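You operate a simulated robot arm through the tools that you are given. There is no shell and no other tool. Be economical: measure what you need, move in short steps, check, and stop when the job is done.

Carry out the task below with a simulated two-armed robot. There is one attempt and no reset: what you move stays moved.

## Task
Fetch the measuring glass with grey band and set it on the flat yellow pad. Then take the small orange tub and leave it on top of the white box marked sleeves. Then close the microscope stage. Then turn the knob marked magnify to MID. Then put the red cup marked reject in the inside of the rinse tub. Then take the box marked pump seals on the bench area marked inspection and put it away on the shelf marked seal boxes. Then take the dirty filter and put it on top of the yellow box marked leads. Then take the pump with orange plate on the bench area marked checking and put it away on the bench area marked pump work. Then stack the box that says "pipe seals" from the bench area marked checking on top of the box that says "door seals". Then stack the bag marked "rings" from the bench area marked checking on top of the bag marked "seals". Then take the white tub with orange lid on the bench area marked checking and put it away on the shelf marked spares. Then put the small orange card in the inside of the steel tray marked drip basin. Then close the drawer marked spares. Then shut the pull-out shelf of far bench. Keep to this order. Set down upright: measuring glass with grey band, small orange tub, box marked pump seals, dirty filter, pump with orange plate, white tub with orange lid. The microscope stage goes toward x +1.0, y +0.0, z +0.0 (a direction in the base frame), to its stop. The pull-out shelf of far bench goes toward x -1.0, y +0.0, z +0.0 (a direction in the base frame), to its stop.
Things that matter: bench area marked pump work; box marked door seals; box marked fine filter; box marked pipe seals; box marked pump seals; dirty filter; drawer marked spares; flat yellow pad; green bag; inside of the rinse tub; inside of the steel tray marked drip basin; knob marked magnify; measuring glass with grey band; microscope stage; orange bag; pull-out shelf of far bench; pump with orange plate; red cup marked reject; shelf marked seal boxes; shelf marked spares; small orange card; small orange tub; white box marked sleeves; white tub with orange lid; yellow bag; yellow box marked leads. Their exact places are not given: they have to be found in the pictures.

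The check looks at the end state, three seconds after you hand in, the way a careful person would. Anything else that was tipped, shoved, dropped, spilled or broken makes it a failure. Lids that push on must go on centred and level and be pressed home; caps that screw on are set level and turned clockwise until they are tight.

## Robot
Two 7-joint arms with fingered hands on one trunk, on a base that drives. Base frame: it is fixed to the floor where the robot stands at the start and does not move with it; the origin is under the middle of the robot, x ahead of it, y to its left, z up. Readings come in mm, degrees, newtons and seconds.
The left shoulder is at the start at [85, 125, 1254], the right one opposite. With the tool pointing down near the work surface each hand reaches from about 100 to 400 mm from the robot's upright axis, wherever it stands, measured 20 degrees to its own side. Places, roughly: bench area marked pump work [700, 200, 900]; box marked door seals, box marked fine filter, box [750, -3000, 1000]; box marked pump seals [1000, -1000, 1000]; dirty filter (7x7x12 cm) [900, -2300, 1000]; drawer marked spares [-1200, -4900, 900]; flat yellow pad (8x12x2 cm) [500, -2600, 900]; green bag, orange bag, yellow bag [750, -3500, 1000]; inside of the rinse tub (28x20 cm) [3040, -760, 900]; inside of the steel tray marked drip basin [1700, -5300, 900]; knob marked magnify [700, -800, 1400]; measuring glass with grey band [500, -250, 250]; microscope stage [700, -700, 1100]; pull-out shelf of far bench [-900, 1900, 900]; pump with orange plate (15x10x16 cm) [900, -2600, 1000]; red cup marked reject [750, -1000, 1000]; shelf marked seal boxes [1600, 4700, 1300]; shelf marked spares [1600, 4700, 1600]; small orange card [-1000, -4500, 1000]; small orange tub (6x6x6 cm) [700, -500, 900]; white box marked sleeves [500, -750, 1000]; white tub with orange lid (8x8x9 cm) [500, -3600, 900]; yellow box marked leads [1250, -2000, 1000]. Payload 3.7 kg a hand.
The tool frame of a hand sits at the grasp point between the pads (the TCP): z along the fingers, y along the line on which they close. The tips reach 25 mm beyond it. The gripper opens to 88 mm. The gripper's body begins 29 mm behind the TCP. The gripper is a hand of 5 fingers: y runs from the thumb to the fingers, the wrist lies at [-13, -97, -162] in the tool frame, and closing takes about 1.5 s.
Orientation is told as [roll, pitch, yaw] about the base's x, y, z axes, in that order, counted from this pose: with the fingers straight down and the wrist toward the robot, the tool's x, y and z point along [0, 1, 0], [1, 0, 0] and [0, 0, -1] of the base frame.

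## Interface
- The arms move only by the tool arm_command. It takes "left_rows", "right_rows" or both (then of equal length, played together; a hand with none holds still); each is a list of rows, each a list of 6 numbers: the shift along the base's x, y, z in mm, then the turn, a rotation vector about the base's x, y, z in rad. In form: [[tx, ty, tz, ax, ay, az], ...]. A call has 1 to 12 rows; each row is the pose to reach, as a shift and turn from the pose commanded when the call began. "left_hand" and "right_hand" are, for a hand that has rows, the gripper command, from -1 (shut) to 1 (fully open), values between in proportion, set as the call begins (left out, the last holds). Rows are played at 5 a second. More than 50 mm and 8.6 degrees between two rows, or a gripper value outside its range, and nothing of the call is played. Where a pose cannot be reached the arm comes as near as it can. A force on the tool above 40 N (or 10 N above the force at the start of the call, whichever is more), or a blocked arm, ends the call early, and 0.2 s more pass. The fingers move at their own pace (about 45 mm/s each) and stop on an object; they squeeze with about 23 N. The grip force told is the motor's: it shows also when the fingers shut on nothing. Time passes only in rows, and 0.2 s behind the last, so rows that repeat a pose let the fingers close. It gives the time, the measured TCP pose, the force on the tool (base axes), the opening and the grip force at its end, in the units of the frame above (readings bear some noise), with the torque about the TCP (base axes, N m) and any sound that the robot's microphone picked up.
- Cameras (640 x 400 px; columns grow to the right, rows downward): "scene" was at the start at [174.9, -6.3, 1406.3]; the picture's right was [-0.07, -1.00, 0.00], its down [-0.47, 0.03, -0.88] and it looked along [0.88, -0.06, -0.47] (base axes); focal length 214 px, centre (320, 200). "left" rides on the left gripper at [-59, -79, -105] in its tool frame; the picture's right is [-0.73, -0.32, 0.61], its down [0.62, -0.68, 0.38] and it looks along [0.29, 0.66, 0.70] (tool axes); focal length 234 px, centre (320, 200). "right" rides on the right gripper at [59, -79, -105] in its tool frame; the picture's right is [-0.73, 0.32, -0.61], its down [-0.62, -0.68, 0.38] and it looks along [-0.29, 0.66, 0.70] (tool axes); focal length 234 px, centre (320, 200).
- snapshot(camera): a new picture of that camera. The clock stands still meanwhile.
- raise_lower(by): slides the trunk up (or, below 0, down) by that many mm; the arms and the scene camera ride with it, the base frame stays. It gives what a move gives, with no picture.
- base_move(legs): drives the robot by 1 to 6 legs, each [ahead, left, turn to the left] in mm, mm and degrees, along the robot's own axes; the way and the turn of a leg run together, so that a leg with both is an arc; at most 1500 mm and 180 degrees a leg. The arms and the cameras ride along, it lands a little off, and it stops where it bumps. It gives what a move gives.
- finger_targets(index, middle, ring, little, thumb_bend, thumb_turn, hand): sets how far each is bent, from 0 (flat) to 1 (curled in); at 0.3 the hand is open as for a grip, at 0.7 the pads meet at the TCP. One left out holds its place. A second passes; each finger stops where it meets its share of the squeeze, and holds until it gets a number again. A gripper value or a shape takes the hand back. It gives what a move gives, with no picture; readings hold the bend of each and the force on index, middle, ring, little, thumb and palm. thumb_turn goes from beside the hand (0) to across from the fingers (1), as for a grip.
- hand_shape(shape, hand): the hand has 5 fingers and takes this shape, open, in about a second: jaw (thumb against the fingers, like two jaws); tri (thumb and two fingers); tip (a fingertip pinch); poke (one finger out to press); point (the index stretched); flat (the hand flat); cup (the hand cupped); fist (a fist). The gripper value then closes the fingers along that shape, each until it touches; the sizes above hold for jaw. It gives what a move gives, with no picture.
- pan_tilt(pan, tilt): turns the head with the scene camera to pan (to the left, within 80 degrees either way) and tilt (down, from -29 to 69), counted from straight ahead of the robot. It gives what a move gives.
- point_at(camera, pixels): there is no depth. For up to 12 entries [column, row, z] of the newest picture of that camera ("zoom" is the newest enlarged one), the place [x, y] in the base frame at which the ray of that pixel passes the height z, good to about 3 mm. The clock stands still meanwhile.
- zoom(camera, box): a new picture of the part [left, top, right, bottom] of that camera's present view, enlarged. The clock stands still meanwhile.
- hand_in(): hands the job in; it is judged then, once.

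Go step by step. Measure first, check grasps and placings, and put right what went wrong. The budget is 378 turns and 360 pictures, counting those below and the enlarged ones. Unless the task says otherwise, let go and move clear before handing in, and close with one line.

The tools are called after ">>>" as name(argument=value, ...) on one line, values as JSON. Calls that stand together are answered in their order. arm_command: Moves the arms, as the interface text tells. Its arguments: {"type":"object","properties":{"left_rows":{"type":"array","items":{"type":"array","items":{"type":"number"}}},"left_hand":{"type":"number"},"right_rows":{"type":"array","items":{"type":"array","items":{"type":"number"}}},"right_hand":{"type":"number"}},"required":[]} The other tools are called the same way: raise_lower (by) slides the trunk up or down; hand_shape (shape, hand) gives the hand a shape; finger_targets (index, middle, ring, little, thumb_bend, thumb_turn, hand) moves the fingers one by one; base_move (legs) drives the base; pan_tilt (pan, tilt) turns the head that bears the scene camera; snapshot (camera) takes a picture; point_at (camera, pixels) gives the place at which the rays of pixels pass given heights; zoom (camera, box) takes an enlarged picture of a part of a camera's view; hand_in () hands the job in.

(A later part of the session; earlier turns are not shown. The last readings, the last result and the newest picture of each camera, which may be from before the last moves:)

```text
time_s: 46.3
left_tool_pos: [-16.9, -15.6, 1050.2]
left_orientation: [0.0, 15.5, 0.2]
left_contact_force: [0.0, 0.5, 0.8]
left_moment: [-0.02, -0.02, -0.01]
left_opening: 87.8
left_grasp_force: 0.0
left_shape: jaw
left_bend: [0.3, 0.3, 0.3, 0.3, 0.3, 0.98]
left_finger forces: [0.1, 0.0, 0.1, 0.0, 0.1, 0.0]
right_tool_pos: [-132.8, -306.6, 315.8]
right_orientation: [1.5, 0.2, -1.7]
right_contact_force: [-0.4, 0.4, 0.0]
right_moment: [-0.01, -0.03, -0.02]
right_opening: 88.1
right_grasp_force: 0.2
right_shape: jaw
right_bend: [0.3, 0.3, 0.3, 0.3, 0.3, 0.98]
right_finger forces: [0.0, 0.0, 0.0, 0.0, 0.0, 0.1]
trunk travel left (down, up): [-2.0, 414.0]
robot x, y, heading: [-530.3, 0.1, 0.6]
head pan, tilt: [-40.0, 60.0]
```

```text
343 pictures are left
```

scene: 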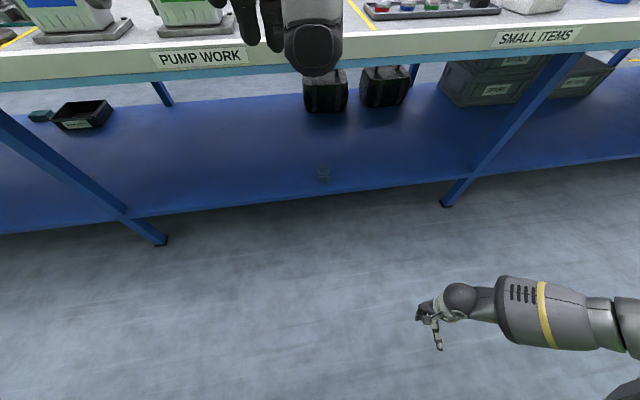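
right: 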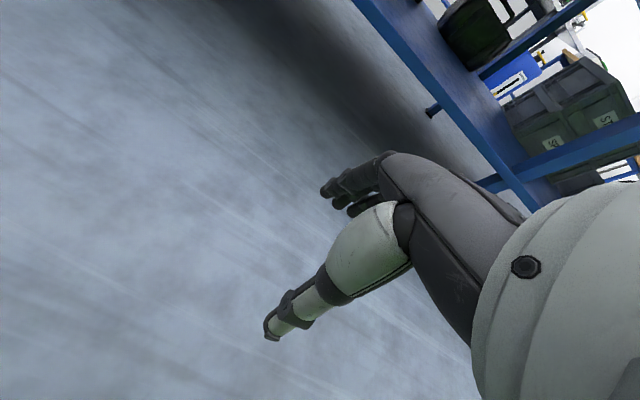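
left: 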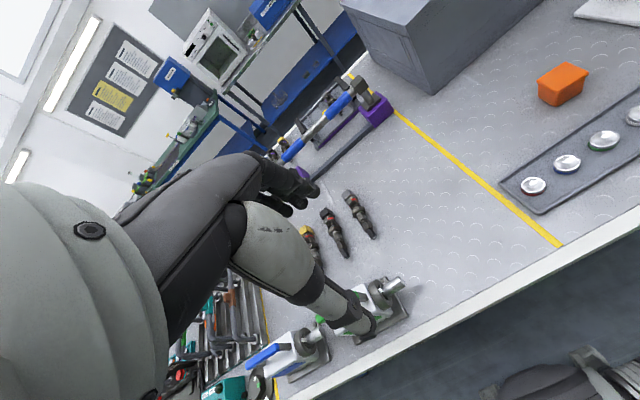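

Now fingers are vertical at z 316 (the solver had just been stuck earlier). I see how far forward I can extend in this pose.

>>> arm_command(right_rows=[[20, 10, 0, 0, 0, 0], [40, 20, 0, 0, 0, 0], [60, 30, 0, 0, 0, 0], [80, 40, 0, 0, 0, 0], [100, 50, 0, 0, 0, 0], [120, 60, 0, 0, 0, 0]])

>>> pan_tilt(pan=-50, tilt=69)

>>> snapshot(camera="scene")

```text
time_s: 47.7
left_tool_pos: [-17.0, -15.5, 1050.2]
left_orientation: [0.0, 15.5, 0.3]
left_contact_force: [-0.1, 0.6, -0.5]
left_moment: [-0.01, 0.0, 0.0]
left_opening: 87.8
left_grasp_force: 0.0
left_shape: jaw
left_bend: [0.3, 0.3, 0.3, 0.3, 0.3, 0.98]
left_finger forces: [0.0, 0.0, 0.1, 0.0, 0.0, 0.1]
right_tool_pos: [-9.2, -273.5, 314.2]
right_orientation: [3.0, 0.4, -1.3]
right_contact_force: [0.2, 0.4, 0.2]
right_moment: [0.02, 0.01, 0.0]
right_opening: 88.2
right_grasp_force: 0.0
right_shape: jaw
right_bend: [0.3, 0.3, 0.3, 0.3, 0.3, 0.98]
right_finger forces: [0.0, 0.1, 0.0, 0.0, 0.1, 0.0]
right hand out of reach, approached as far as the arm can: row 2, 3, 4, 5, 6
trunk travel left (down, up): [-2.0, 414.0]
robot x, y, heading: [-529.5, -1.9, 0.4]
head pan, tilt: [-40.0, 60.0]
```

```text
time_s: 48.5
left_tool_pos: [-17.2, -16.1, 1051.5]
left_orientation: [0.1, 15.5, 0.3]
left_contact_force: [-0.1, -0.4, 0.4]
left_moment: [0.01, -0.03, 0.04]
left_opening: 88.0
left_grasp_force: 0.0
left_shape: jaw
left_bend: [0.3, 0.3, 0.3, 0.3, 0.3, 0.98]
left_finger forces: [0.0, 0.1, 0.0, 0.1, 0.1, 0.0]
right_tool_pos: [-9.1, -272.9, 314.7]
right_orientation: [3.0, 0.3, -1.3]
right_contact_force: [0.6, 0.9, 0.2]
right_moment: [-0.04, -0.04, 0.02]
right_opening: 88.0
right_grasp_force: 0.0
right_shape: jaw
right_bend: [0.3, 0.3, 0.3, 0.3, 0.3, 0.98]
right_finger forces: [0.1, 0.1, 0.0, 0.1, 0.1, 0.0]
trunk travel left (down, up): [-2.0, 414.0]
robot x, y, heading: [-531.3, -0.3, 0.4]
head pan, tilt: [-50.0, 68.8]
```

```text
342 pictures are left
```

scene: 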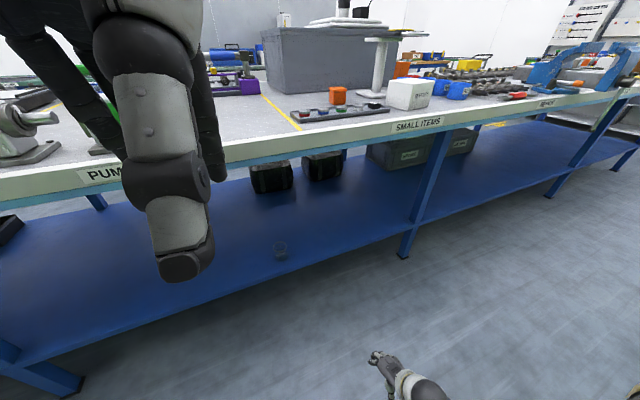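

The hand now reaches 520 mm ahead with vertical fingers, which is enough. I re-measure the glass at (280,250) from this lower camera.

>>> zoom(camera="scene", box=[240, 225, 320, 275])

>>> point_at(camera="scene", pixels=[[401, 259, 0], [409, 228, 230], [409, 228, 250], [420, 130, 860], [420, 139, 830], [228, 158, 890]])

```text
8.00 times, centred on (280, 250) of scene
```

zoom: 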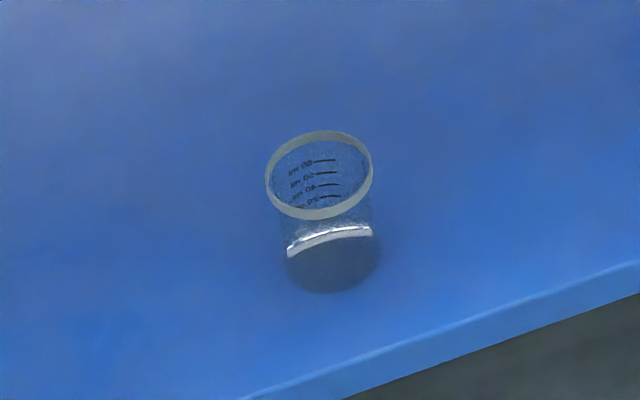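

```text
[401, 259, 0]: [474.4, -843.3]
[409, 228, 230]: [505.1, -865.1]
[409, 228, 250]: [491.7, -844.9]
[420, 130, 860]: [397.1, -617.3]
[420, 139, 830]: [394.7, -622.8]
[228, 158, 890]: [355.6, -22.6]
```

>>> point_at(camera="zoom", pixels=[[335, 263, 240], [335, 263, 250], [335, 263, 260], [319, 175, 310], [319, 175, 320], [319, 175, 330], [266, 180, 320], [373, 168, 320], [245, 397, 250], [540, 300, 250]])

```text
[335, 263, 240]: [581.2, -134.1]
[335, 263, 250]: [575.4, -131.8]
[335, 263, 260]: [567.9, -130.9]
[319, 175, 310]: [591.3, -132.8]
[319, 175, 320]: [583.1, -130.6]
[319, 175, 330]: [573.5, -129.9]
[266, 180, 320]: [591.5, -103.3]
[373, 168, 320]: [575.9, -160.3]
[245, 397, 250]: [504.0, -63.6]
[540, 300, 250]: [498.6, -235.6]
```

The glass stands at about [576, -131], base z 250, rim z 328. The left hand hangs at pump height, so I lift it clear and raise the right hand above rim height before driving in.

>>> arm_command(left_rows=[[-20, 0, 45, 0, 0, 0], [-40, 0, 90, 0, 0, 0], [-60, 0, 135, 0, 0, 0], [-80, 0, 180, 0, 0, 0], [-100, 0, 220, 0, 0, 0]], right_rows=[[0, 0, 15, 0, 0, 0], [0, 0, 30, 0, 0, 0], [0, 0, 45, 0, 0, 0], [0, 0, 60, 0, 0, 0], [0, 0, 75, 0, 0, 0]])

```text
time_s: 49.6
left_tool_pos: [-27.4, -15.5, 1059.5]
left_orientation: [-0.2, 15.5, 0.1]
left_contact_force: [-0.1, -0.7, 0.2]
left_moment: [0.01, 0.02, -0.05]
left_opening: 87.8
left_grasp_force: 0.0
left_shape: jaw
left_bend: [0.3, 0.3, 0.3, 0.3, 0.3, 0.98]
left_finger forces: [0.1, 0.1, 0.1, 0.0, 0.0, 0.0]
left hand out of reach, approached as far as the arm can: row 1, 2, 3, 4, 5
right_tool_pos: [-15.1, -285.4, 386.3]
right_orientation: [2.1, 0.4, -1.6]
right_contact_force: [-0.4, -0.5, -0.5]
right_moment: [0.01, -0.01, -0.03]
right_opening: 87.8
right_grasp_force: 0.0
right_shape: jaw
right_bend: [0.3, 0.3, 0.3, 0.3, 0.3, 0.98]
right_finger forces: [0.0, 0.0, 0.0, 0.1, 0.0, 0.0]
right hand out of reach, approached as far as the arm can: row 1, 2, 3, 4, 5
trunk travel left (down, up): [-2.0, 414.0]
robot x, y, heading: [-533.7, -1.9, 0.3]
head pan, tilt: [-50.0, 68.8]
```

>>> arm_command(left_rows=[[0, 40, 20, 0, 0, 0], [0, 80, 40, 0, 0, 0], [0, 120, 60, 0, -0.05, 0], [0, 160, 80, 0, -0.1, 0], [0, 200, 120, 0, -0.15, 0], [0, 200, 160, 0, -0.2, 0], [0, 200, 200, 0, -0.25, 0]])

>>> pan_tilt(pan=30, tilt=55)

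>>> snapshot(camera="scene")

```text
refused: row 5 steps farther than a row can; nothing moved
```

```text
time_s: 51.2
left_tool_pos: [-26.9, -15.0, 1059.6]
left_orientation: [-0.2, 15.6, 0.0]
left_contact_force: [0.9, -0.1, 0.5]
left_moment: [-0.01, -0.07, 0.01]
left_opening: 87.7
left_grasp_force: 0.0
left_shape: jaw
left_bend: [0.3, 0.3, 0.3, 0.3, 0.3, 0.98]
left_finger forces: [0.1, 0.1, 0.0, 0.1, 0.1, 0.0]
right_tool_pos: [-14.8, -285.2, 386.6]
right_orientation: [2.0, 0.3, -1.7]
right_contact_force: [-0.2, -0.3, -0.6]
right_moment: [0.01, 0.0, 0.01]
right_opening: 88.0
right_grasp_force: 0.0
right_shape: jaw
right_bend: [0.3, 0.3, 0.3, 0.3, 0.3, 0.98]
right_finger forces: [0.0, 0.0, 0.0, 0.0, 0.0, 0.0]
trunk travel left (down, up): [-2.0, 414.0]
robot x, y, heading: [-532.1, 2.0, 0.3]
head pan, tilt: [30.0, 55.0]
```

```text
340 pictures are left
```

scene: 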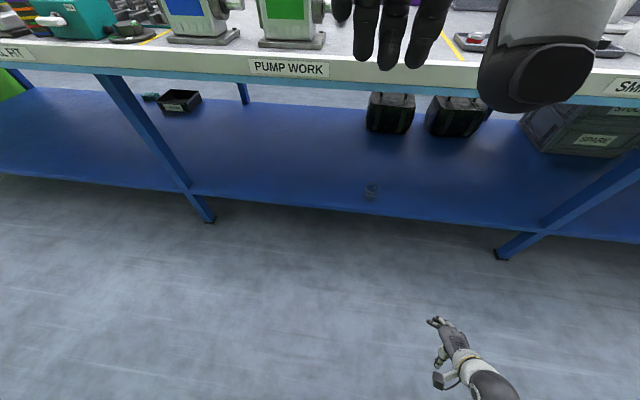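

>>> point_at(camera="scene", pixels=[[258, 44, 895], [326, 44, 895], [166, 40, 895], [240, 40, 895], [380, 74, 890]])

>>> arm_command(left_rows=[[0, 40, 20, 0, 0, 0], [0, 80, 40, 0, 0, 0], [0, 120, 60, 0, -0.05, 0], [0, 160, 80, 0, -0.1, 0], [0, 190, 110, 0, -0.15, 0], [0, 200, 150, 0, -0.2, 0], [0, 200, 190, 0, -0.25, 0]])

```text
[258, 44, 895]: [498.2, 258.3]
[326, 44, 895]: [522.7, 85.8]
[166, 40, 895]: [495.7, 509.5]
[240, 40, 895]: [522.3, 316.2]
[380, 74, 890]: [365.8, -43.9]
```

```text
time_s: 52.8
left_tool_pos: [40.4, 199.5, 1105.3]
left_orientation: [-0.9, 1.1, -0.2]
left_contact_force: [0.9, 1.3, 0.7]
left_moment: [0.04, 0.03, 0.02]
left_opening: 87.8
left_grasp_force: 0.1
left_shape: jaw
left_bend: [0.3, 0.3, 0.3, 0.3, 0.3, 0.98]
left_finger forces: [0.0, 0.0, 0.0, 0.1, 0.0, 0.0]
left hand out of reach, approached as far as the arm can: row 1, 2, 3, 4, 5, 6, 7
right_tool_pos: [-14.6, -284.9, 387.4]
right_orientation: [2.2, 0.1, -1.6]
right_contact_force: [-0.4, 0.2, -0.8]
right_moment: [0.02, 0.01, -0.02]
right_opening: 88.0
right_grasp_force: 0.1
right_shape: jaw
right_bend: [0.3, 0.3, 0.3, 0.3, 0.3, 0.98]
right_finger forces: [0.0, 0.0, 0.0, 0.0, 0.1, 0.0]
trunk travel left (down, up): [-2.0, 414.0]
robot x, y, heading: [-530.2, -1.0, 0.3]
head pan, tilt: [30.0, 55.0]
```

>>> arm_command(left_rows=[[-40, 0, 25, 0, 0, 0], [-80, 0, 50, 0, 0, 0], [-120, 0, 75, 0, 0, 0], [-160, 0, 100, 0, 0, 0], [-200, 0, 125, 0, 0, 0], [-235, 0, 150, 0, 0, 0]])

```text
time_s: 54.2
left_tool_pos: [-81.8, 241.6, 1054.7]
left_orientation: [-0.8, 0.9, -0.3]
left_contact_force: [-0.1, 0.7, 0.4]
left_moment: [-0.01, 0.01, -0.02]
left_opening: 87.9
left_grasp_force: 0.1
left_shape: jaw
left_bend: [0.3, 0.3, 0.3, 0.3, 0.3, 0.98]
left_finger forces: [0.1, 0.0, 0.1, 0.0, 0.1, 0.0]
left hand out of reach, approached as far as the arm can: row 1, 2, 3, 4, 5, 6
right_tool_pos: [-14.5, -285.3, 386.9]
right_orientation: [2.1, 0.2, -1.7]
right_contact_force: [0.2, -0.3, -0.2]
right_moment: [-0.02, 0.0, -0.01]
right_opening: 87.9
right_grasp_force: 0.1
right_shape: jaw
right_bend: [0.3, 0.3, 0.3, 0.3, 0.3, 0.98]
right_finger forces: [0.0, 0.0, 0.1, 0.0, 0.0, 0.0]
trunk travel left (down, up): [-2.0, 414.0]
robot x, y, heading: [-531.0, 1.8, 0.4]
head pan, tilt: [30.0, 55.0]
```

>>> arm_command(left_rows=[[0, 0, 45, 0, 0, 0], [0, 0, 90, 0, 0, 0], [0, 0, 135, 0, 0, 0], [0, 0, 180, 0, 0, 0], [0, 0, 225, 0, 0, 0]])

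```text
time_s: 55.4
left_tool_pos: [-14.3, 260.1, 1084.3]
left_orientation: [-0.2, 0.9, 0.1]
left_contact_force: [-0.4, -0.4, -0.3]
left_moment: [0.0, 0.0, 0.01]
left_opening: 87.9
left_grasp_force: 0.1
left_shape: jaw
left_bend: [0.3, 0.3, 0.3, 0.3, 0.3, 0.98]
left_finger forces: [0.0, 0.1, 0.0, 0.0, 0.0, 0.0]
left hand out of reach, approached as far as the arm can: row 1, 2, 3, 4, 5
right_tool_pos: [-14.7, -285.3, 387.0]
right_orientation: [2.1, 0.2, -1.6]
right_contact_force: [-0.3, 1.0, -0.4]
right_moment: [0.01, 0.0, 0.03]
right_opening: 87.9
right_grasp_force: 0.0
right_shape: jaw
right_bend: [0.3, 0.3, 0.3, 0.3, 0.3, 0.98]
right_finger forces: [0.0, 0.1, 0.1, 0.0, 0.1, 0.0]
trunk travel left (down, up): [-2.0, 414.0]
robot x, y, heading: [-532.7, -1.5, 0.4]
head pan, tilt: [30.0, 55.0]
```

>>> arm_command(left_rows=[[-45, 10, -10, 0, 0, 0], [-90, 20, -20, 0, 0, 0], [-135, 30, -30, 0, 0, 0], [-180, 40, -40, 0, 0, 0], [-225, 50, -50, 0, 0, 0], [-270, 60, -60, 0, 0, 0], [-310, 70, -60, 0, 0, 0]])

```text
time_s: 57.0
left_tool_pos: [-303.8, 324.7, 1029.3]
left_orientation: [-0.1, 1.1, 0.1]
left_contact_force: [0.0, 0.2, -0.1]
left_moment: [0.01, 0.0, -0.01]
left_opening: 87.8
left_grasp_force: 0.0
left_shape: jaw
left_bend: [0.3, 0.3, 0.3, 0.3, 0.3, 0.98]
left_finger forces: [0.0, 0.0, 0.0, 0.1, 0.0, 0.0]
left hand out of reach, approached as far as the arm can: row 1, 2, 3, 7
right_tool_pos: [-15.9, -285.2, 386.4]
right_orientation: [2.0, 0.4, -1.6]
right_contact_force: [-0.5, -0.3, -1.1]
right_moment: [0.03, -0.01, 0.02]
right_opening: 87.7
right_grasp_force: 0.1
right_shape: jaw
right_bend: [0.3, 0.3, 0.3, 0.3, 0.3, 0.98]
right_finger forces: [0.1, 0.0, 0.0, 0.0, 0.0, 0.0]
trunk travel left (down, up): [-2.0, 414.0]
robot x, y, heading: [-530.6, -1.5, 0.1]
head pan, tilt: [30.0, 55.0]
```

Both arms are parked suitably. I drive left 154 and ahead most of the way, then check with the right wrist camera.

>>> base_move(legs=[[0, 154, 0], [480, 0, 0]])

>>> snapshot(camera="right")

>>> pan_tilt(pan=-35, tilt=69)

>>> snapshot(camera="scene")

```text
time_s: 61.4
left_tool_pos: [174.9, 480.4, 1030.2]
left_orientation: [-0.1, 1.1, 0.3]
left_contact_force: [-0.6, 0.2, 0.5]
left_moment: [-0.02, 0.0, -0.01]
left_opening: 87.9
left_grasp_force: 0.0
left_shape: jaw
left_bend: [0.3, 0.3, 0.3, 0.3, 0.3, 0.98]
left_finger forces: [0.1, 0.1, 0.0, 0.2, 0.1, 0.0]
right_tool_pos: [464.2, -129.6, 386.9]
right_orientation: [2.1, 0.3, -1.6]
right_contact_force: [0.1, -0.1, 0.8]
right_moment: [-0.03, -0.01, -0.01]
right_opening: 87.9
right_grasp_force: 0.0
right_shape: jaw
right_bend: [0.3, 0.3, 0.3, 0.3, 0.3, 0.98]
right_finger forces: [0.1, 0.1, 0.1, 0.1, 0.0, 0.0]
trunk travel left (down, up): [-2.0, 414.0]
robot x, y, heading: [-53.2, 156.9, 0.5]
head pan, tilt: [30.0, 55.0]
```

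```text
339 pictures are left
```

right: 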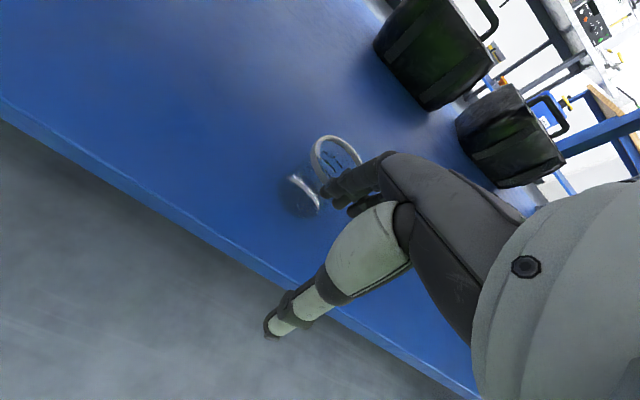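

```text
time_s: 62.8
left_tool_pos: [174.2, 479.9, 1029.7]
left_orientation: [-0.1, 1.1, 0.1]
left_contact_force: [0.3, 0.8, -0.2]
left_moment: [0.01, 0.02, 0.0]
left_opening: 88.0
left_grasp_force: 0.1
left_shape: jaw
left_bend: [0.3, 0.3, 0.3, 0.3, 0.3, 0.98]
left_finger forces: [0.0, 0.0, 0.1, 0.1, 0.0, 0.0]
right_tool_pos: [464.2, -129.8, 386.2]
right_orientation: [2.1, 0.4, -1.6]
right_contact_force: [-0.5, -0.4, -0.5]
right_moment: [0.01, 0.01, 0.03]
right_opening: 88.0
right_grasp_force: 0.0
right_shape: jaw
right_bend: [0.3, 0.3, 0.3, 0.3, 0.3, 0.98]
right_finger forces: [0.1, 0.0, 0.0, 0.1, 0.1, 0.1]
trunk travel left (down, up): [-2.0, 414.0]
robot x, y, heading: [-51.6, 155.4, 0.2]
head pan, tilt: [-35.0, 68.8]
```

```text
338 pictures are left
```

scene: 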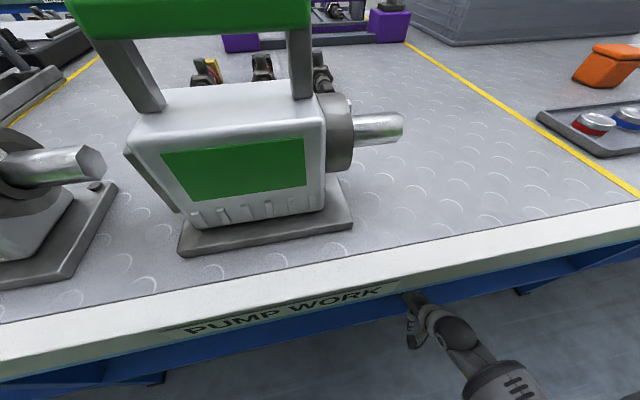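

The glass shows near (335,165) in the wrist view, just beyond the fingertips. I measure it from here.

>>> zoom(camera="right", box=[240, 110, 400, 230])

>>> point_at(camera="right", pixels=[[336, 163, 328], [336, 140, 328], [310, 163, 328], [283, 203, 250], [0, 100, 250], [270, 275, 250]])

```text
3.33 times, centred on (320, 170) of right
```

zoom: 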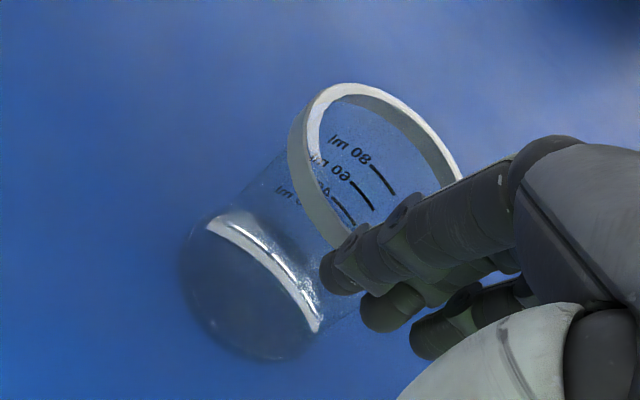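

```text
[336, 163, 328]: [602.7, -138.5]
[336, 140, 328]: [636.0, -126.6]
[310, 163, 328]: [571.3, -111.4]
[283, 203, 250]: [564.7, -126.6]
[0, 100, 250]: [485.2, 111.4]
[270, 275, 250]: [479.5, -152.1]
```

>>> point_at(camera="zoom", pixels=[[262, 280, 250], [262, 280, 240], [378, 172, 328], [378, 172, 320], [378, 172, 340], [290, 165, 328], [345, 85, 328]])

```text
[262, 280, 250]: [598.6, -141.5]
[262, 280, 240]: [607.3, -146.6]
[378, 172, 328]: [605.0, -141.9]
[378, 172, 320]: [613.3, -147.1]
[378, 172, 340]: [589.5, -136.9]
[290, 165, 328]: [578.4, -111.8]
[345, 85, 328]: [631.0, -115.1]
```

>>> point_at(camera="right", pixels=[[100, 160, 250], [200, 225, 250], [280, 279, 250], [325, 190, 362], [355, 208, 362], [268, 335, 362], [352, 168, 328]])

>>> zoom(camera="right", box=[0, 50, 320, 250])

```text
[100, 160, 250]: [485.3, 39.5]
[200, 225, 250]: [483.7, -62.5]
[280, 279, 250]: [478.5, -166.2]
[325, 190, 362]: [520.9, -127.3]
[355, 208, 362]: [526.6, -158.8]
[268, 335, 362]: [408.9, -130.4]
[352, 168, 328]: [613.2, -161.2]
```

```text
2.00 times, centred on (160, 150) of right
```

zoom: 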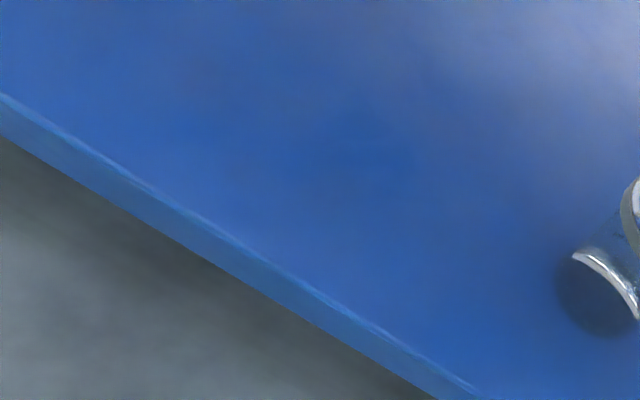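

The two cameras only agree if the shelf is higher, around z 343, with the glass near [515, -120]. I raise the hand and measure again before going nearer.

>>> arm_command(right_rows=[[-20, 0, 25, 0, 0, 0], [-40, 0, 50, 0, 0, 0], [-50, 0, 80, 0, 0, 0], [-50, 0, 110, 0, 0, 0], [-50, 0, 140, 0, 0, 0]])

>>> snapshot(camera="right")

>>> zoom(camera="right", box=[200, 110, 360, 210])

```text
time_s: 64.0
left_tool_pos: [175.2, 481.2, 1029.8]
left_orientation: [-0.1, 1.1, 0.2]
left_contact_force: [-0.1, 0.0, -0.1]
left_moment: [-0.02, 0.04, -0.01]
left_opening: 88.0
left_grasp_force: 0.0
left_shape: jaw
left_bend: [0.3, 0.3, 0.3, 0.3, 0.3, 0.98]
left_finger forces: [0.1, 0.0, 0.0, 0.1, 0.0, 0.0]
right_tool_pos: [413.6, -128.5, 526.8]
right_orientation: [2.2, 0.3, -1.7]
right_contact_force: [0.8, 0.1, 0.2]
right_moment: [-0.02, -0.04, 0.01]
right_opening: 87.9
right_grasp_force: 0.0
right_shape: jaw
right_bend: [0.3, 0.3, 0.3, 0.3, 0.3, 0.98]
right_finger forces: [0.0, 0.0, 0.0, 0.0, 0.1, 0.0]
trunk travel left (down, up): [-2.0, 414.0]
robot x, y, heading: [-52.0, 156.3, 0.3]
head pan, tilt: [-35.0, 68.8]
```

```text
335 pictures are left
```

right: 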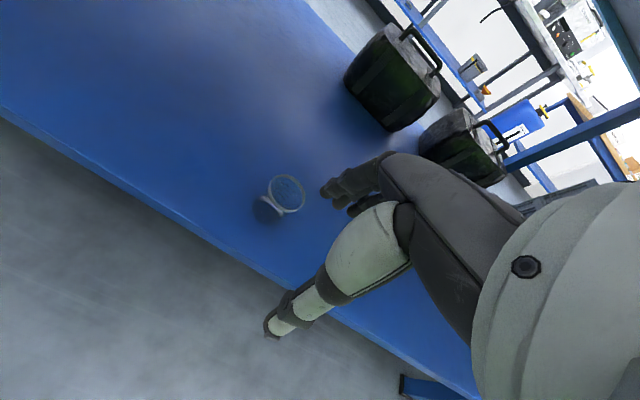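

```text
4.00 times, centred on (280, 160) of right
```

zoom: 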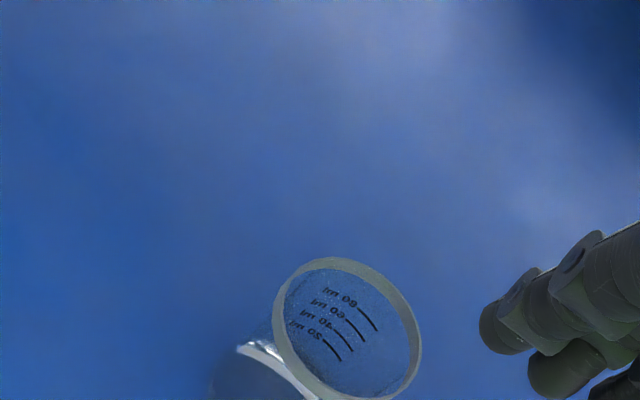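

>>> point_at(camera="right", pixels=[[287, 192, 398], [287, 192, 410], [287, 192, 328], [267, 207, 343], [267, 207, 250], [100, 179, 343], [100, 179, 250], [200, 244, 343], [200, 244, 250], [287, 178, 398], [287, 210, 398]])

```text
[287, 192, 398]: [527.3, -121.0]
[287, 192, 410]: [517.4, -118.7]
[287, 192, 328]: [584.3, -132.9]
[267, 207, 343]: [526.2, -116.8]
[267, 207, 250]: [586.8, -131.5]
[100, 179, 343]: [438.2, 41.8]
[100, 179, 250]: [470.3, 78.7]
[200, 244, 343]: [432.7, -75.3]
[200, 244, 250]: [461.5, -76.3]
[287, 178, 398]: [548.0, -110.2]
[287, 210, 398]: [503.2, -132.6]
```

The height is still uncertain (290–350). I shift the hand sideways 150 mm for a proper stereo measurement.

>>> arm_command(right_rows=[[0, -40, 0, 0, 0, 0], [0, -80, 0, 0, 0, 0], [0, -120, 0, 0, 0, 0], [0, -150, 0, 0, 0, 0]])

>>> snapshot(camera="right")

>>> zoom(camera="right", box=[80, 0, 400, 200])

```text
time_s: 65.0
left_tool_pos: [174.6, 481.3, 1028.8]
left_orientation: [-0.1, 1.2, 0.2]
left_contact_force: [-1.5, 0.0, 0.2]
left_moment: [0.0, -0.01, 0.0]
left_opening: 87.9
left_grasp_force: 0.1
left_shape: jaw
left_bend: [0.3, 0.3, 0.3, 0.3, 0.3, 0.98]
left_finger forces: [0.0, 0.0, 0.0, 0.1, 0.0, 0.0]
right_tool_pos: [414.0, -279.5, 526.1]
right_orientation: [2.2, 0.3, -1.7]
right_contact_force: [0.8, 0.4, -0.1]
right_moment: [-0.01, -0.03, -0.03]
right_opening: 88.0
right_grasp_force: 0.0
right_shape: jaw
right_bend: [0.3, 0.3, 0.3, 0.3, 0.3, 0.98]
right_finger forces: [0.0, 0.0, 0.1, 0.1, 0.0, 0.0]
trunk travel left (down, up): [-2.0, 414.0]
robot x, y, heading: [-49.2, 156.3, 0.4]
head pan, tilt: [-35.0, 68.8]
```

```text
333 pictures are left
```

right: 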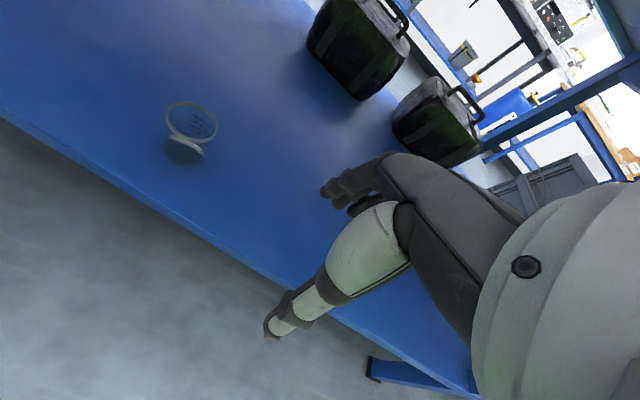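

```text
2.00 times, centred on (240, 100) of right
```

zoom: 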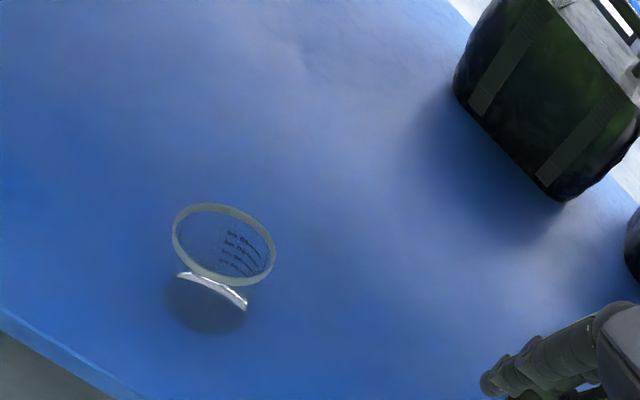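

>>> point_at(camera="right", pixels=[[191.5, 122.5, 328], [191.5, 122.5, 360], [191.5, 122.5, 398], [183.5, 151, 250], [183.5, 151, 300], [183.5, 151, 343]])

```text
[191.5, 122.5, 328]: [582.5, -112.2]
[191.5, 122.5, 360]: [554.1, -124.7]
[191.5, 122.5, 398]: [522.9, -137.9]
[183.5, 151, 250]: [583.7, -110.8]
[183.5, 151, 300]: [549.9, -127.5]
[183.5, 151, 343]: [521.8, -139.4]
```

Stereo gives the glass at about [553, -126], base z 294, rim z 366. I bring the hand over in line above rim height, then drive the base ahead.

>>> arm_command(right_rows=[[0, 40, -20, 0, 0, 0], [10, 80, -40, 0, 0, 0], [20, 115, -60, 0, 0, 0], [30, 140, -90, 0, 0, 0], [40, 153, -110, 0, 0, 0]])

>>> snapshot(camera="right")

```text
time_s: 66.2
left_tool_pos: [175.4, 480.4, 1030.0]
left_orientation: [-0.2, 1.1, 0.2]
left_contact_force: [-1.2, 0.9, 0.1]
left_moment: [-0.01, -0.03, -0.03]
left_opening: 88.1
left_grasp_force: 0.1
left_shape: jaw
left_bend: [0.3, 0.3, 0.3, 0.3, 0.3, 0.98]
left_finger forces: [0.0, 0.0, 0.1, 0.0, 0.0, 0.0]
right_tool_pos: [455.6, -124.1, 415.7]
right_orientation: [2.1, 0.4, -1.5]
right_contact_force: [0.7, 0.0, 0.7]
right_moment: [0.01, 0.01, -0.03]
right_opening: 88.0
right_grasp_force: 0.0
right_shape: jaw
right_bend: [0.3, 0.3, 0.3, 0.3, 0.3, 0.98]
right_finger forces: [0.1, 0.1, 0.0, 0.0, 0.1, 0.1]
trunk travel left (down, up): [-2.0, 414.0]
robot x, y, heading: [-53.7, 157.9, 0.3]
head pan, tilt: [-35.0, 68.8]
```

```text
331 pictures are left
```

right: 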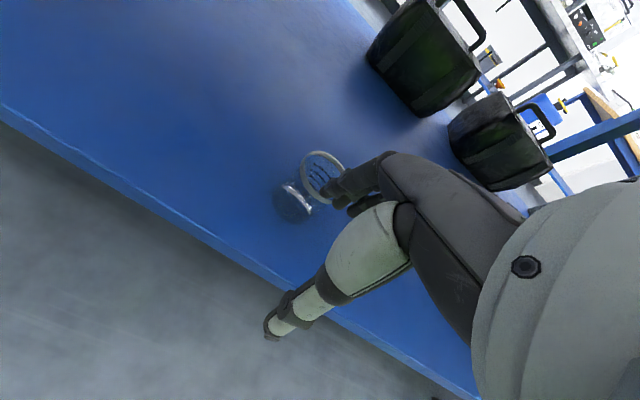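

>>> point_at(camera="right", pixels=[[323, 175, 366], [323, 175, 350], [293, 203, 294], [293, 203, 280]])

>>> base_move(legs=[[97, 0, 0]])

>>> snapshot(camera="right")

```text
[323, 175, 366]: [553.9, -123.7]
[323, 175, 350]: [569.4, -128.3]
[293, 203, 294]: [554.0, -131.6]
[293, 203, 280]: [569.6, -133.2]
```

```text
time_s: 67.3
left_tool_pos: [271.0, 481.0, 1030.0]
left_orientation: [-0.1, 1.1, 0.3]
left_contact_force: [0.5, -0.1, 0.0]
left_moment: [0.01, 0.01, -0.03]
left_opening: 87.9
left_grasp_force: 0.1
left_shape: jaw
left_bend: [0.3, 0.3, 0.3, 0.3, 0.3, 0.98]
left_finger forces: [0.1, 0.1, 0.0, 0.0, 0.1, 0.0]
right_tool_pos: [551.2, -125.6, 416.3]
right_orientation: [2.2, 0.3, -1.6]
right_contact_force: [-0.2, 0.5, -0.6]
right_moment: [-0.03, 0.07, -0.03]
right_opening: 87.8
right_grasp_force: 0.2
right_shape: jaw
right_bend: [0.3, 0.3, 0.3, 0.3, 0.3, 0.98]
right_finger forces: [0.0, 0.1, 0.0, 0.0, 0.0, 0.1]
trunk travel left (down, up): [-2.0, 414.0]
robot x, y, heading: [48.1, 156.3, 0.2]
head pan, tilt: [-35.0, 68.8]
```

```text
330 pictures are left
```

right: 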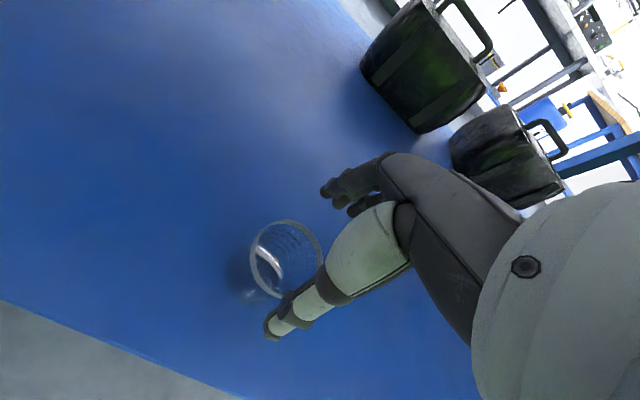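

>>> point_at(camera="right", pixels=[[285, 259, 366], [262, 280, 294], [322, 260, 366], [250, 262, 366]])

>>> zoom(camera="right", box=[200, 180, 392, 300])

```text
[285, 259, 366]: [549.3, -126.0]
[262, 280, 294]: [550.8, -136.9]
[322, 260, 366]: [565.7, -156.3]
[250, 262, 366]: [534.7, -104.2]
```

```text
3.33 times, centred on (296, 240) of right
```

zoom: 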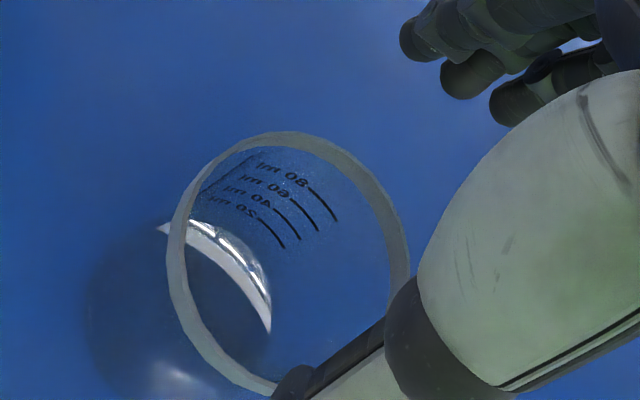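

The glass rim centre reads [549, -126], right under the hand. I lower straight down around it.

>>> arm_command(right_rows=[[-1, 0, -20, 0, 0, 0], [-2, 0, -40, 0, 0, 0], [-2, 0, -60, 0, 0, 0], [-2, 0, -78, 0, 0, 0]])

>>> snapshot(camera="right")

```text
time_s: 68.3
left_tool_pos: [271.0, 482.3, 1029.4]
left_orientation: [-0.1, 1.0, 0.2]
left_contact_force: [-0.2, -0.4, -0.5]
left_moment: [0.0, -0.01, -0.03]
left_opening: 87.9
left_grasp_force: 0.1
left_shape: jaw
left_bend: [0.3, 0.3, 0.3, 0.3, 0.3, 0.98]
left_finger forces: [0.1, 0.0, 0.0, 0.0, 0.1, 0.1]
right_tool_pos: [551.3, -126.1, 341.3]
right_orientation: [2.5, -0.1, -1.4]
right_contact_force: [-1.9, 1.7, 20.0]
right_moment: [-0.01, 0.01, -0.01]
right_opening: 87.7
right_grasp_force: 0.2
right_shape: jaw
right_bend: [0.29, 0.3, 0.3, 0.3, 0.3, 0.97]
right_finger forces: [7.9, 0.0, 0.0, 0.0, 10.5, 0.1]
trunk travel left (down, up): [-2.0, 414.0]
robot x, y, heading: [43.6, 156.2, 0.3]
head pan, tilt: [-35.0, 68.8]
```

```text
328 pictures are left
```

right: 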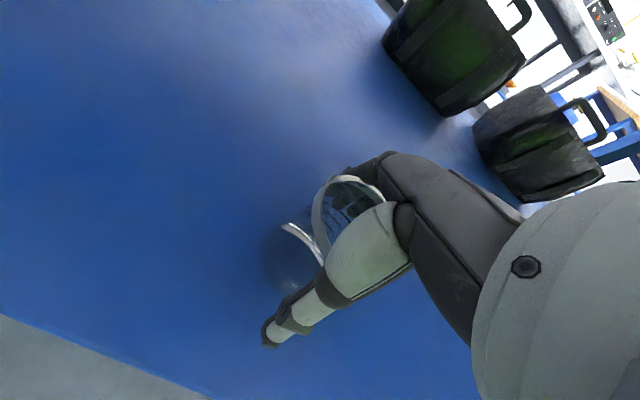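

Index and thumb tips touched the shelf (20 N), so the shelf top is near z 315, and the glass is between the jaws. I lift 10 mm and close.

>>> arm_command(right_rows=[[0, 0, 10, 0, 0, 0]])

>>> arm_command(right_rows=[[0, 0, 0, 0, 0, 0], [0, 0, 0, 0, 0, 0], [0, 0, 0, 0, 0, 0], [0, 0, 0, 0, 0, 0], [0, 0, 0, 0, 0, 0], [0, 0, 0, 0, 0, 0], [0, 0, 0, 0, 0, 0], [0, 0, 0, 0, 0, 0]], right_hand=-1)

>>> snapshot(camera="right")

```text
time_s: 68.7
left_tool_pos: [271.5, 481.2, 1030.6]
left_orientation: [-0.1, 1.1, 0.2]
left_contact_force: [0.2, -1.4, 0.4]
left_moment: [0.02, -0.04, 0.03]
left_opening: 87.8
left_grasp_force: 0.1
left_shape: jaw
left_bend: [0.3, 0.3, 0.3, 0.3, 0.3, 0.98]
left_finger forces: [0.0, 0.0, 0.0, 0.0, 0.0, 0.0]
right_tool_pos: [549.2, -127.3, 348.3]
right_orientation: [2.5, 0.7, -1.5]
right_contact_force: [-0.6, -0.7, 0.5]
right_moment: [-0.01, 0.01, 0.01]
right_opening: 88.0
right_grasp_force: 0.0
right_shape: jaw
right_bend: [0.29, 0.3, 0.3, 0.3, 0.3, 0.97]
right_finger forces: [3.9, 0.0, 0.0, 0.0, 3.9, 0.0]
trunk travel left (down, up): [-2.0, 414.0]
robot x, y, heading: [43.7, 155.6, 0.3]
head pan, tilt: [-35.0, 68.8]
```

```text
time_s: 70.5
left_tool_pos: [271.9, 480.5, 1029.5]
left_orientation: [-0.1, 1.1, 0.2]
left_contact_force: [0.1, -0.1, 0.4]
left_moment: [0.02, 0.01, 0.01]
left_opening: 88.1
left_grasp_force: 0.1
left_shape: jaw
left_bend: [0.3, 0.3, 0.3, 0.3, 0.3, 0.98]
left_finger forces: [0.1, 0.0, 0.1, 0.1, 0.0, 0.1]
right_tool_pos: [549.8, -125.1, 347.9]
right_orientation: [2.5, 0.4, -1.5]
right_contact_force: [0.7, 1.0, 0.2]
right_moment: [-0.01, -0.04, 0.02]
right_opening: 50.3
right_grasp_force: 22.8
right_shape: jaw
right_bend: [0.74, 0.47, 0.45, 0.46, 0.61, 0.98]
right_finger forces: [9.3, 12.0, 2.7, 0.1, 25.4, 0.0]
trunk travel left (down, up): [-2.0, 414.0]
robot x, y, heading: [45.4, 156.4, 0.4]
head pan, tilt: [-35.0, 68.8]
```

```text
327 pictures are left
```

right: 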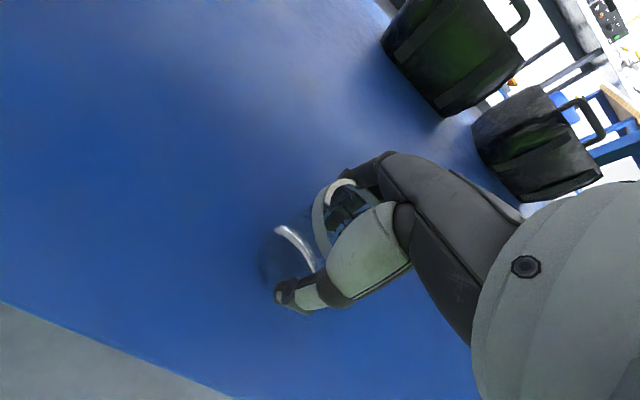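

Grip holds at 50 mm opening with 23 N. I lift gently and check.

>>> arm_command(right_rows=[[0, 0, 15, 0, 0, 0], [0, 0, 30, 0, 0, 0], [0, 0, 50, 0, 0, 0]])

>>> zoom(camera="right", box=[160, 100, 480, 300])

```text
time_s: 71.3
left_tool_pos: [270.1, 481.1, 1029.6]
left_orientation: [-0.1, 1.1, 0.3]
left_contact_force: [-0.3, -0.3, 0.0]
left_moment: [-0.01, 0.02, 0.0]
left_opening: 87.8
left_grasp_force: 0.1
left_shape: jaw
left_bend: [0.3, 0.3, 0.3, 0.3, 0.3, 0.98]
left_finger forces: [0.1, 0.0, 0.1, 0.1, 0.1, 0.0]
right_tool_pos: [548.4, -125.9, 398.7]
right_orientation: [2.4, 0.3, -1.5]
right_contact_force: [-0.1, -0.2, -0.1]
right_moment: [-0.01, 0.0, 0.01]
right_opening: 50.2
right_grasp_force: 22.6
right_shape: jaw
right_bend: [0.74, 0.47, 0.45, 0.46, 0.61, 0.98]
right_finger forces: [9.5, 12.0, 2.7, 0.0, 25.2, 0.1]
trunk travel left (down, up): [-2.0, 414.0]
robot x, y, heading: [43.2, 150.7, 0.3]
head pan, tilt: [-35.0, 68.8]
```

```text
2.00 times, centred on (320, 200) of right
```

zoom: 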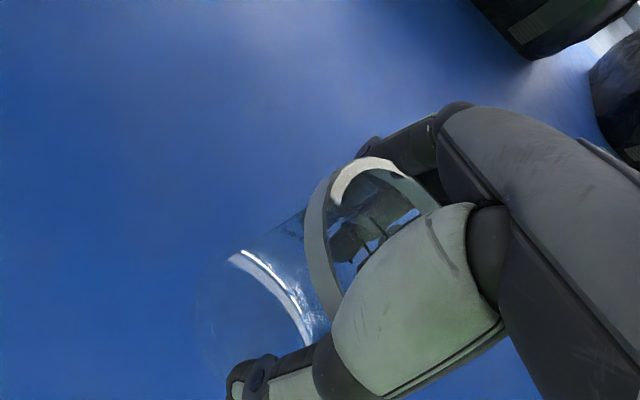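

The glass is held securely, its base about 33 mm below the TCP. I back out into the aisle, raise the trunk and look along it to the right.

>>> base_move(legs=[[-440, 0, 0]])

>>> raise_lower(by=400)

>>> pan_tilt(pan=-70, tilt=35)

>>> snapshot(camera="scene")

```text
time_s: 74.0
left_tool_pos: [-167.9, 478.6, 1029.6]
left_orientation: [-0.1, 1.1, 0.4]
left_contact_force: [1.1, -0.8, 0.6]
left_moment: [0.04, -0.02, 0.01]
left_opening: 87.8
left_grasp_force: 0.1
left_shape: jaw
left_bend: [0.3, 0.3, 0.3, 0.3, 0.3, 0.98]
left_finger forces: [0.0, 0.0, 0.0, 0.0, 0.1, 0.0]
right_tool_pos: [110.4, -128.3, 398.3]
right_orientation: [2.4, 0.5, -1.5]
right_contact_force: [0.4, -0.5, -1.2]
right_moment: [0.04, 0.01, -0.02]
right_opening: 50.0
right_grasp_force: 23.1
right_shape: jaw
right_bend: [0.74, 0.47, 0.45, 0.46, 0.61, 0.98]
right_finger forces: [9.4, 12.1, 2.7, 0.0, 25.3, 0.0]
trunk travel left (down, up): [-2.0, 414.0]
robot x, y, heading: [-397.0, 153.9, 0.4]
head pan, tilt: [-35.0, 68.8]
```

```text
time_s: 77.8
left_tool_pos: [-168.6, 477.8, 1429.1]
left_orientation: [0.0, 1.2, 0.3]
left_contact_force: [-0.5, 0.7, 0.4]
left_moment: [0.01, 0.02, -0.01]
left_opening: 87.9
left_grasp_force: 0.1
left_shape: jaw
left_bend: [0.3, 0.3, 0.3, 0.3, 0.3, 0.98]
left_finger forces: [0.1, 0.0, 0.0, 0.1, 0.0, 0.1]
right_tool_pos: [110.9, -127.9, 799.4]
right_orientation: [2.3, 0.4, -1.5]
right_contact_force: [-0.4, -0.2, -0.3]
right_moment: [-0.01, 0.01, -0.02]
right_opening: 49.7
right_grasp_force: 23.0
right_shape: jaw
right_bend: [0.74, 0.47, 0.45, 0.46, 0.61, 0.98]
right_finger forces: [9.4, 12.1, 2.6, 0.1, 24.8, 0.0]
trunk travel left (down, up): [-402.0, 14.0]
robot x, y, heading: [-396.7, 155.4, 0.3]
head pan, tilt: [-35.0, 68.8]
```

```text
time_s: 78.8
left_tool_pos: [-169.1, 477.2, 1430.3]
left_orientation: [-0.1, 1.2, 0.4]
left_contact_force: [0.7, -0.6, 0.6]
left_moment: [0.0, 0.01, -0.01]
left_opening: 87.8
left_grasp_force: 0.0
left_shape: jaw
left_bend: [0.3, 0.3, 0.3, 0.3, 0.3, 0.98]
left_finger forces: [0.1, 0.0, 0.0, 0.0, 0.1, 0.0]
right_tool_pos: [110.6, -128.1, 799.8]
right_orientation: [2.3, 0.5, -1.6]
right_contact_force: [-0.2, 0.1, -0.9]
right_moment: [0.0, -0.01, 0.0]
right_opening: 49.9
right_grasp_force: 22.8
right_shape: jaw
right_bend: [0.74, 0.47, 0.45, 0.46, 0.61, 0.98]
right_finger forces: [9.4, 12.1, 2.8, 0.0, 24.8, 0.0]
trunk travel left (down, up): [-402.0, 14.0]
robot x, y, heading: [-396.5, 155.0, 0.2]
head pan, tilt: [-70.0, 35.0]
```

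```text
325 pictures are left
```

scene: 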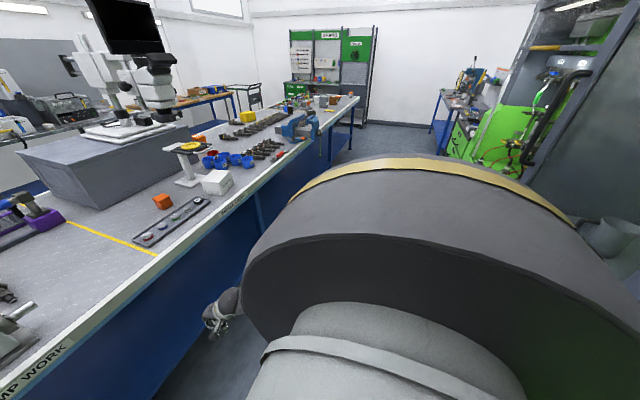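

>>> arm_command(right_rows=[[-20, 0, 45, 0, 0, 0], [-40, 0, 90, 0, 0, 0], [-60, 0, 135, 0, 0, 0], [-80, 0, 180, 0, 0, 0], [-100, 0, 220, 0, 0, 0]])

>>> base_move(legs=[[0, -1450, 0], [0, -1000, 0]])

>>> pan_tilt(pan=-20, tilt=40)

>>> snapshot(camera="scene")

```text
time_s: 80.0
left_tool_pos: [-169.5, 477.9, 1429.6]
left_orientation: [-0.2, 1.1, 0.3]
left_contact_force: [0.4, -1.1, 0.2]
left_moment: [0.0, -0.01, -0.02]
left_opening: 88.0
left_grasp_force: 0.0
left_shape: jaw
left_bend: [0.3, 0.3, 0.3, 0.3, 0.3, 0.98]
left_finger forces: [0.0, 0.1, 0.0, 0.1, 0.0, 0.1]
right_tool_pos: [9.4, -128.0, 1018.0]
right_orientation: [2.2, 0.5, -1.4]
right_contact_force: [-0.3, 0.0, -1.8]
right_moment: [-0.03, 0.0, 0.04]
right_opening: 49.4
right_grasp_force: 22.4
right_shape: jaw
right_bend: [0.74, 0.47, 0.46, 0.46, 0.61, 0.98]
right_finger forces: [9.1, 12.0, 2.8, 0.0, 24.2, 0.0]
trunk travel left (down, up): [-402.0, 14.0]
robot x, y, heading: [-396.2, 152.1, 0.3]
head pan, tilt: [-70.0, 35.0]
```

```text
time_s: 101.5
left_tool_pos: [-161.0, -1964.5, 1429.8]
left_orientation: [0.0, 1.1, 0.3]
left_contact_force: [-0.6, 0.4, -1.4]
left_moment: [-0.02, -0.03, -0.02]
left_opening: 87.7
left_grasp_force: 0.0
left_shape: jaw
left_bend: [0.3, 0.3, 0.3, 0.3, 0.3, 0.98]
left_finger forces: [0.0, 0.0, 0.0, 0.0, 0.1, 0.0]
right_tool_pos: [17.8, -2571.7, 1017.3]
right_orientation: [2.3, 0.5, -1.5]
right_contact_force: [-0.2, -0.4, -0.5]
right_moment: [-0.01, 0.01, 0.02]
right_opening: 49.7
right_grasp_force: 23.0
right_shape: jaw
right_bend: [0.74, 0.47, 0.46, 0.46, 0.61, 0.98]
right_finger forces: [9.0, 12.0, 2.8, 0.1, 24.1, 0.0]
trunk travel left (down, up): [-402.0, 14.0]
robot x, y, heading: [-386.2, -2286.3, 0.4]
head pan, tilt: [-70.0, 35.0]
```

```text
time_s: 102.7
left_tool_pos: [-160.5, -1964.2, 1429.7]
left_orientation: [-0.1, 1.2, 0.2]
left_contact_force: [0.5, -0.7, -0.3]
left_moment: [-0.03, 0.02, 0.0]
left_opening: 88.1
left_grasp_force: 0.1
left_shape: jaw
left_bend: [0.3, 0.3, 0.3, 0.3, 0.3, 0.98]
left_finger forces: [0.1, 0.0, 0.0, 0.1, 0.1, 0.0]
right_tool_pos: [18.6, -2570.8, 1019.1]
right_orientation: [2.3, 0.3, -1.5]
right_contact_force: [-0.2, -0.3, -0.6]
right_moment: [0.01, -0.01, -0.02]
right_opening: 49.7
right_grasp_force: 23.0
right_shape: jaw
right_bend: [0.74, 0.47, 0.46, 0.46, 0.61, 0.98]
right_finger forces: [9.1, 12.0, 2.8, 0.0, 24.0, 0.1]
trunk travel left (down, up): [-402.0, 14.0]
robot x, y, heading: [-385.8, -2287.8, 0.7]
head pan, tilt: [-20.0, 40.0]
```

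```text
324 pictures are left
```

scene: 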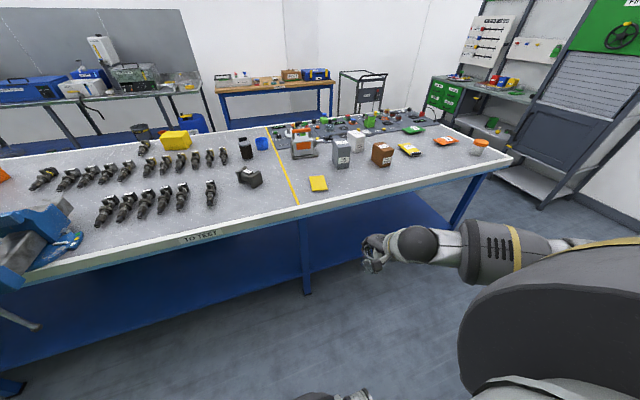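

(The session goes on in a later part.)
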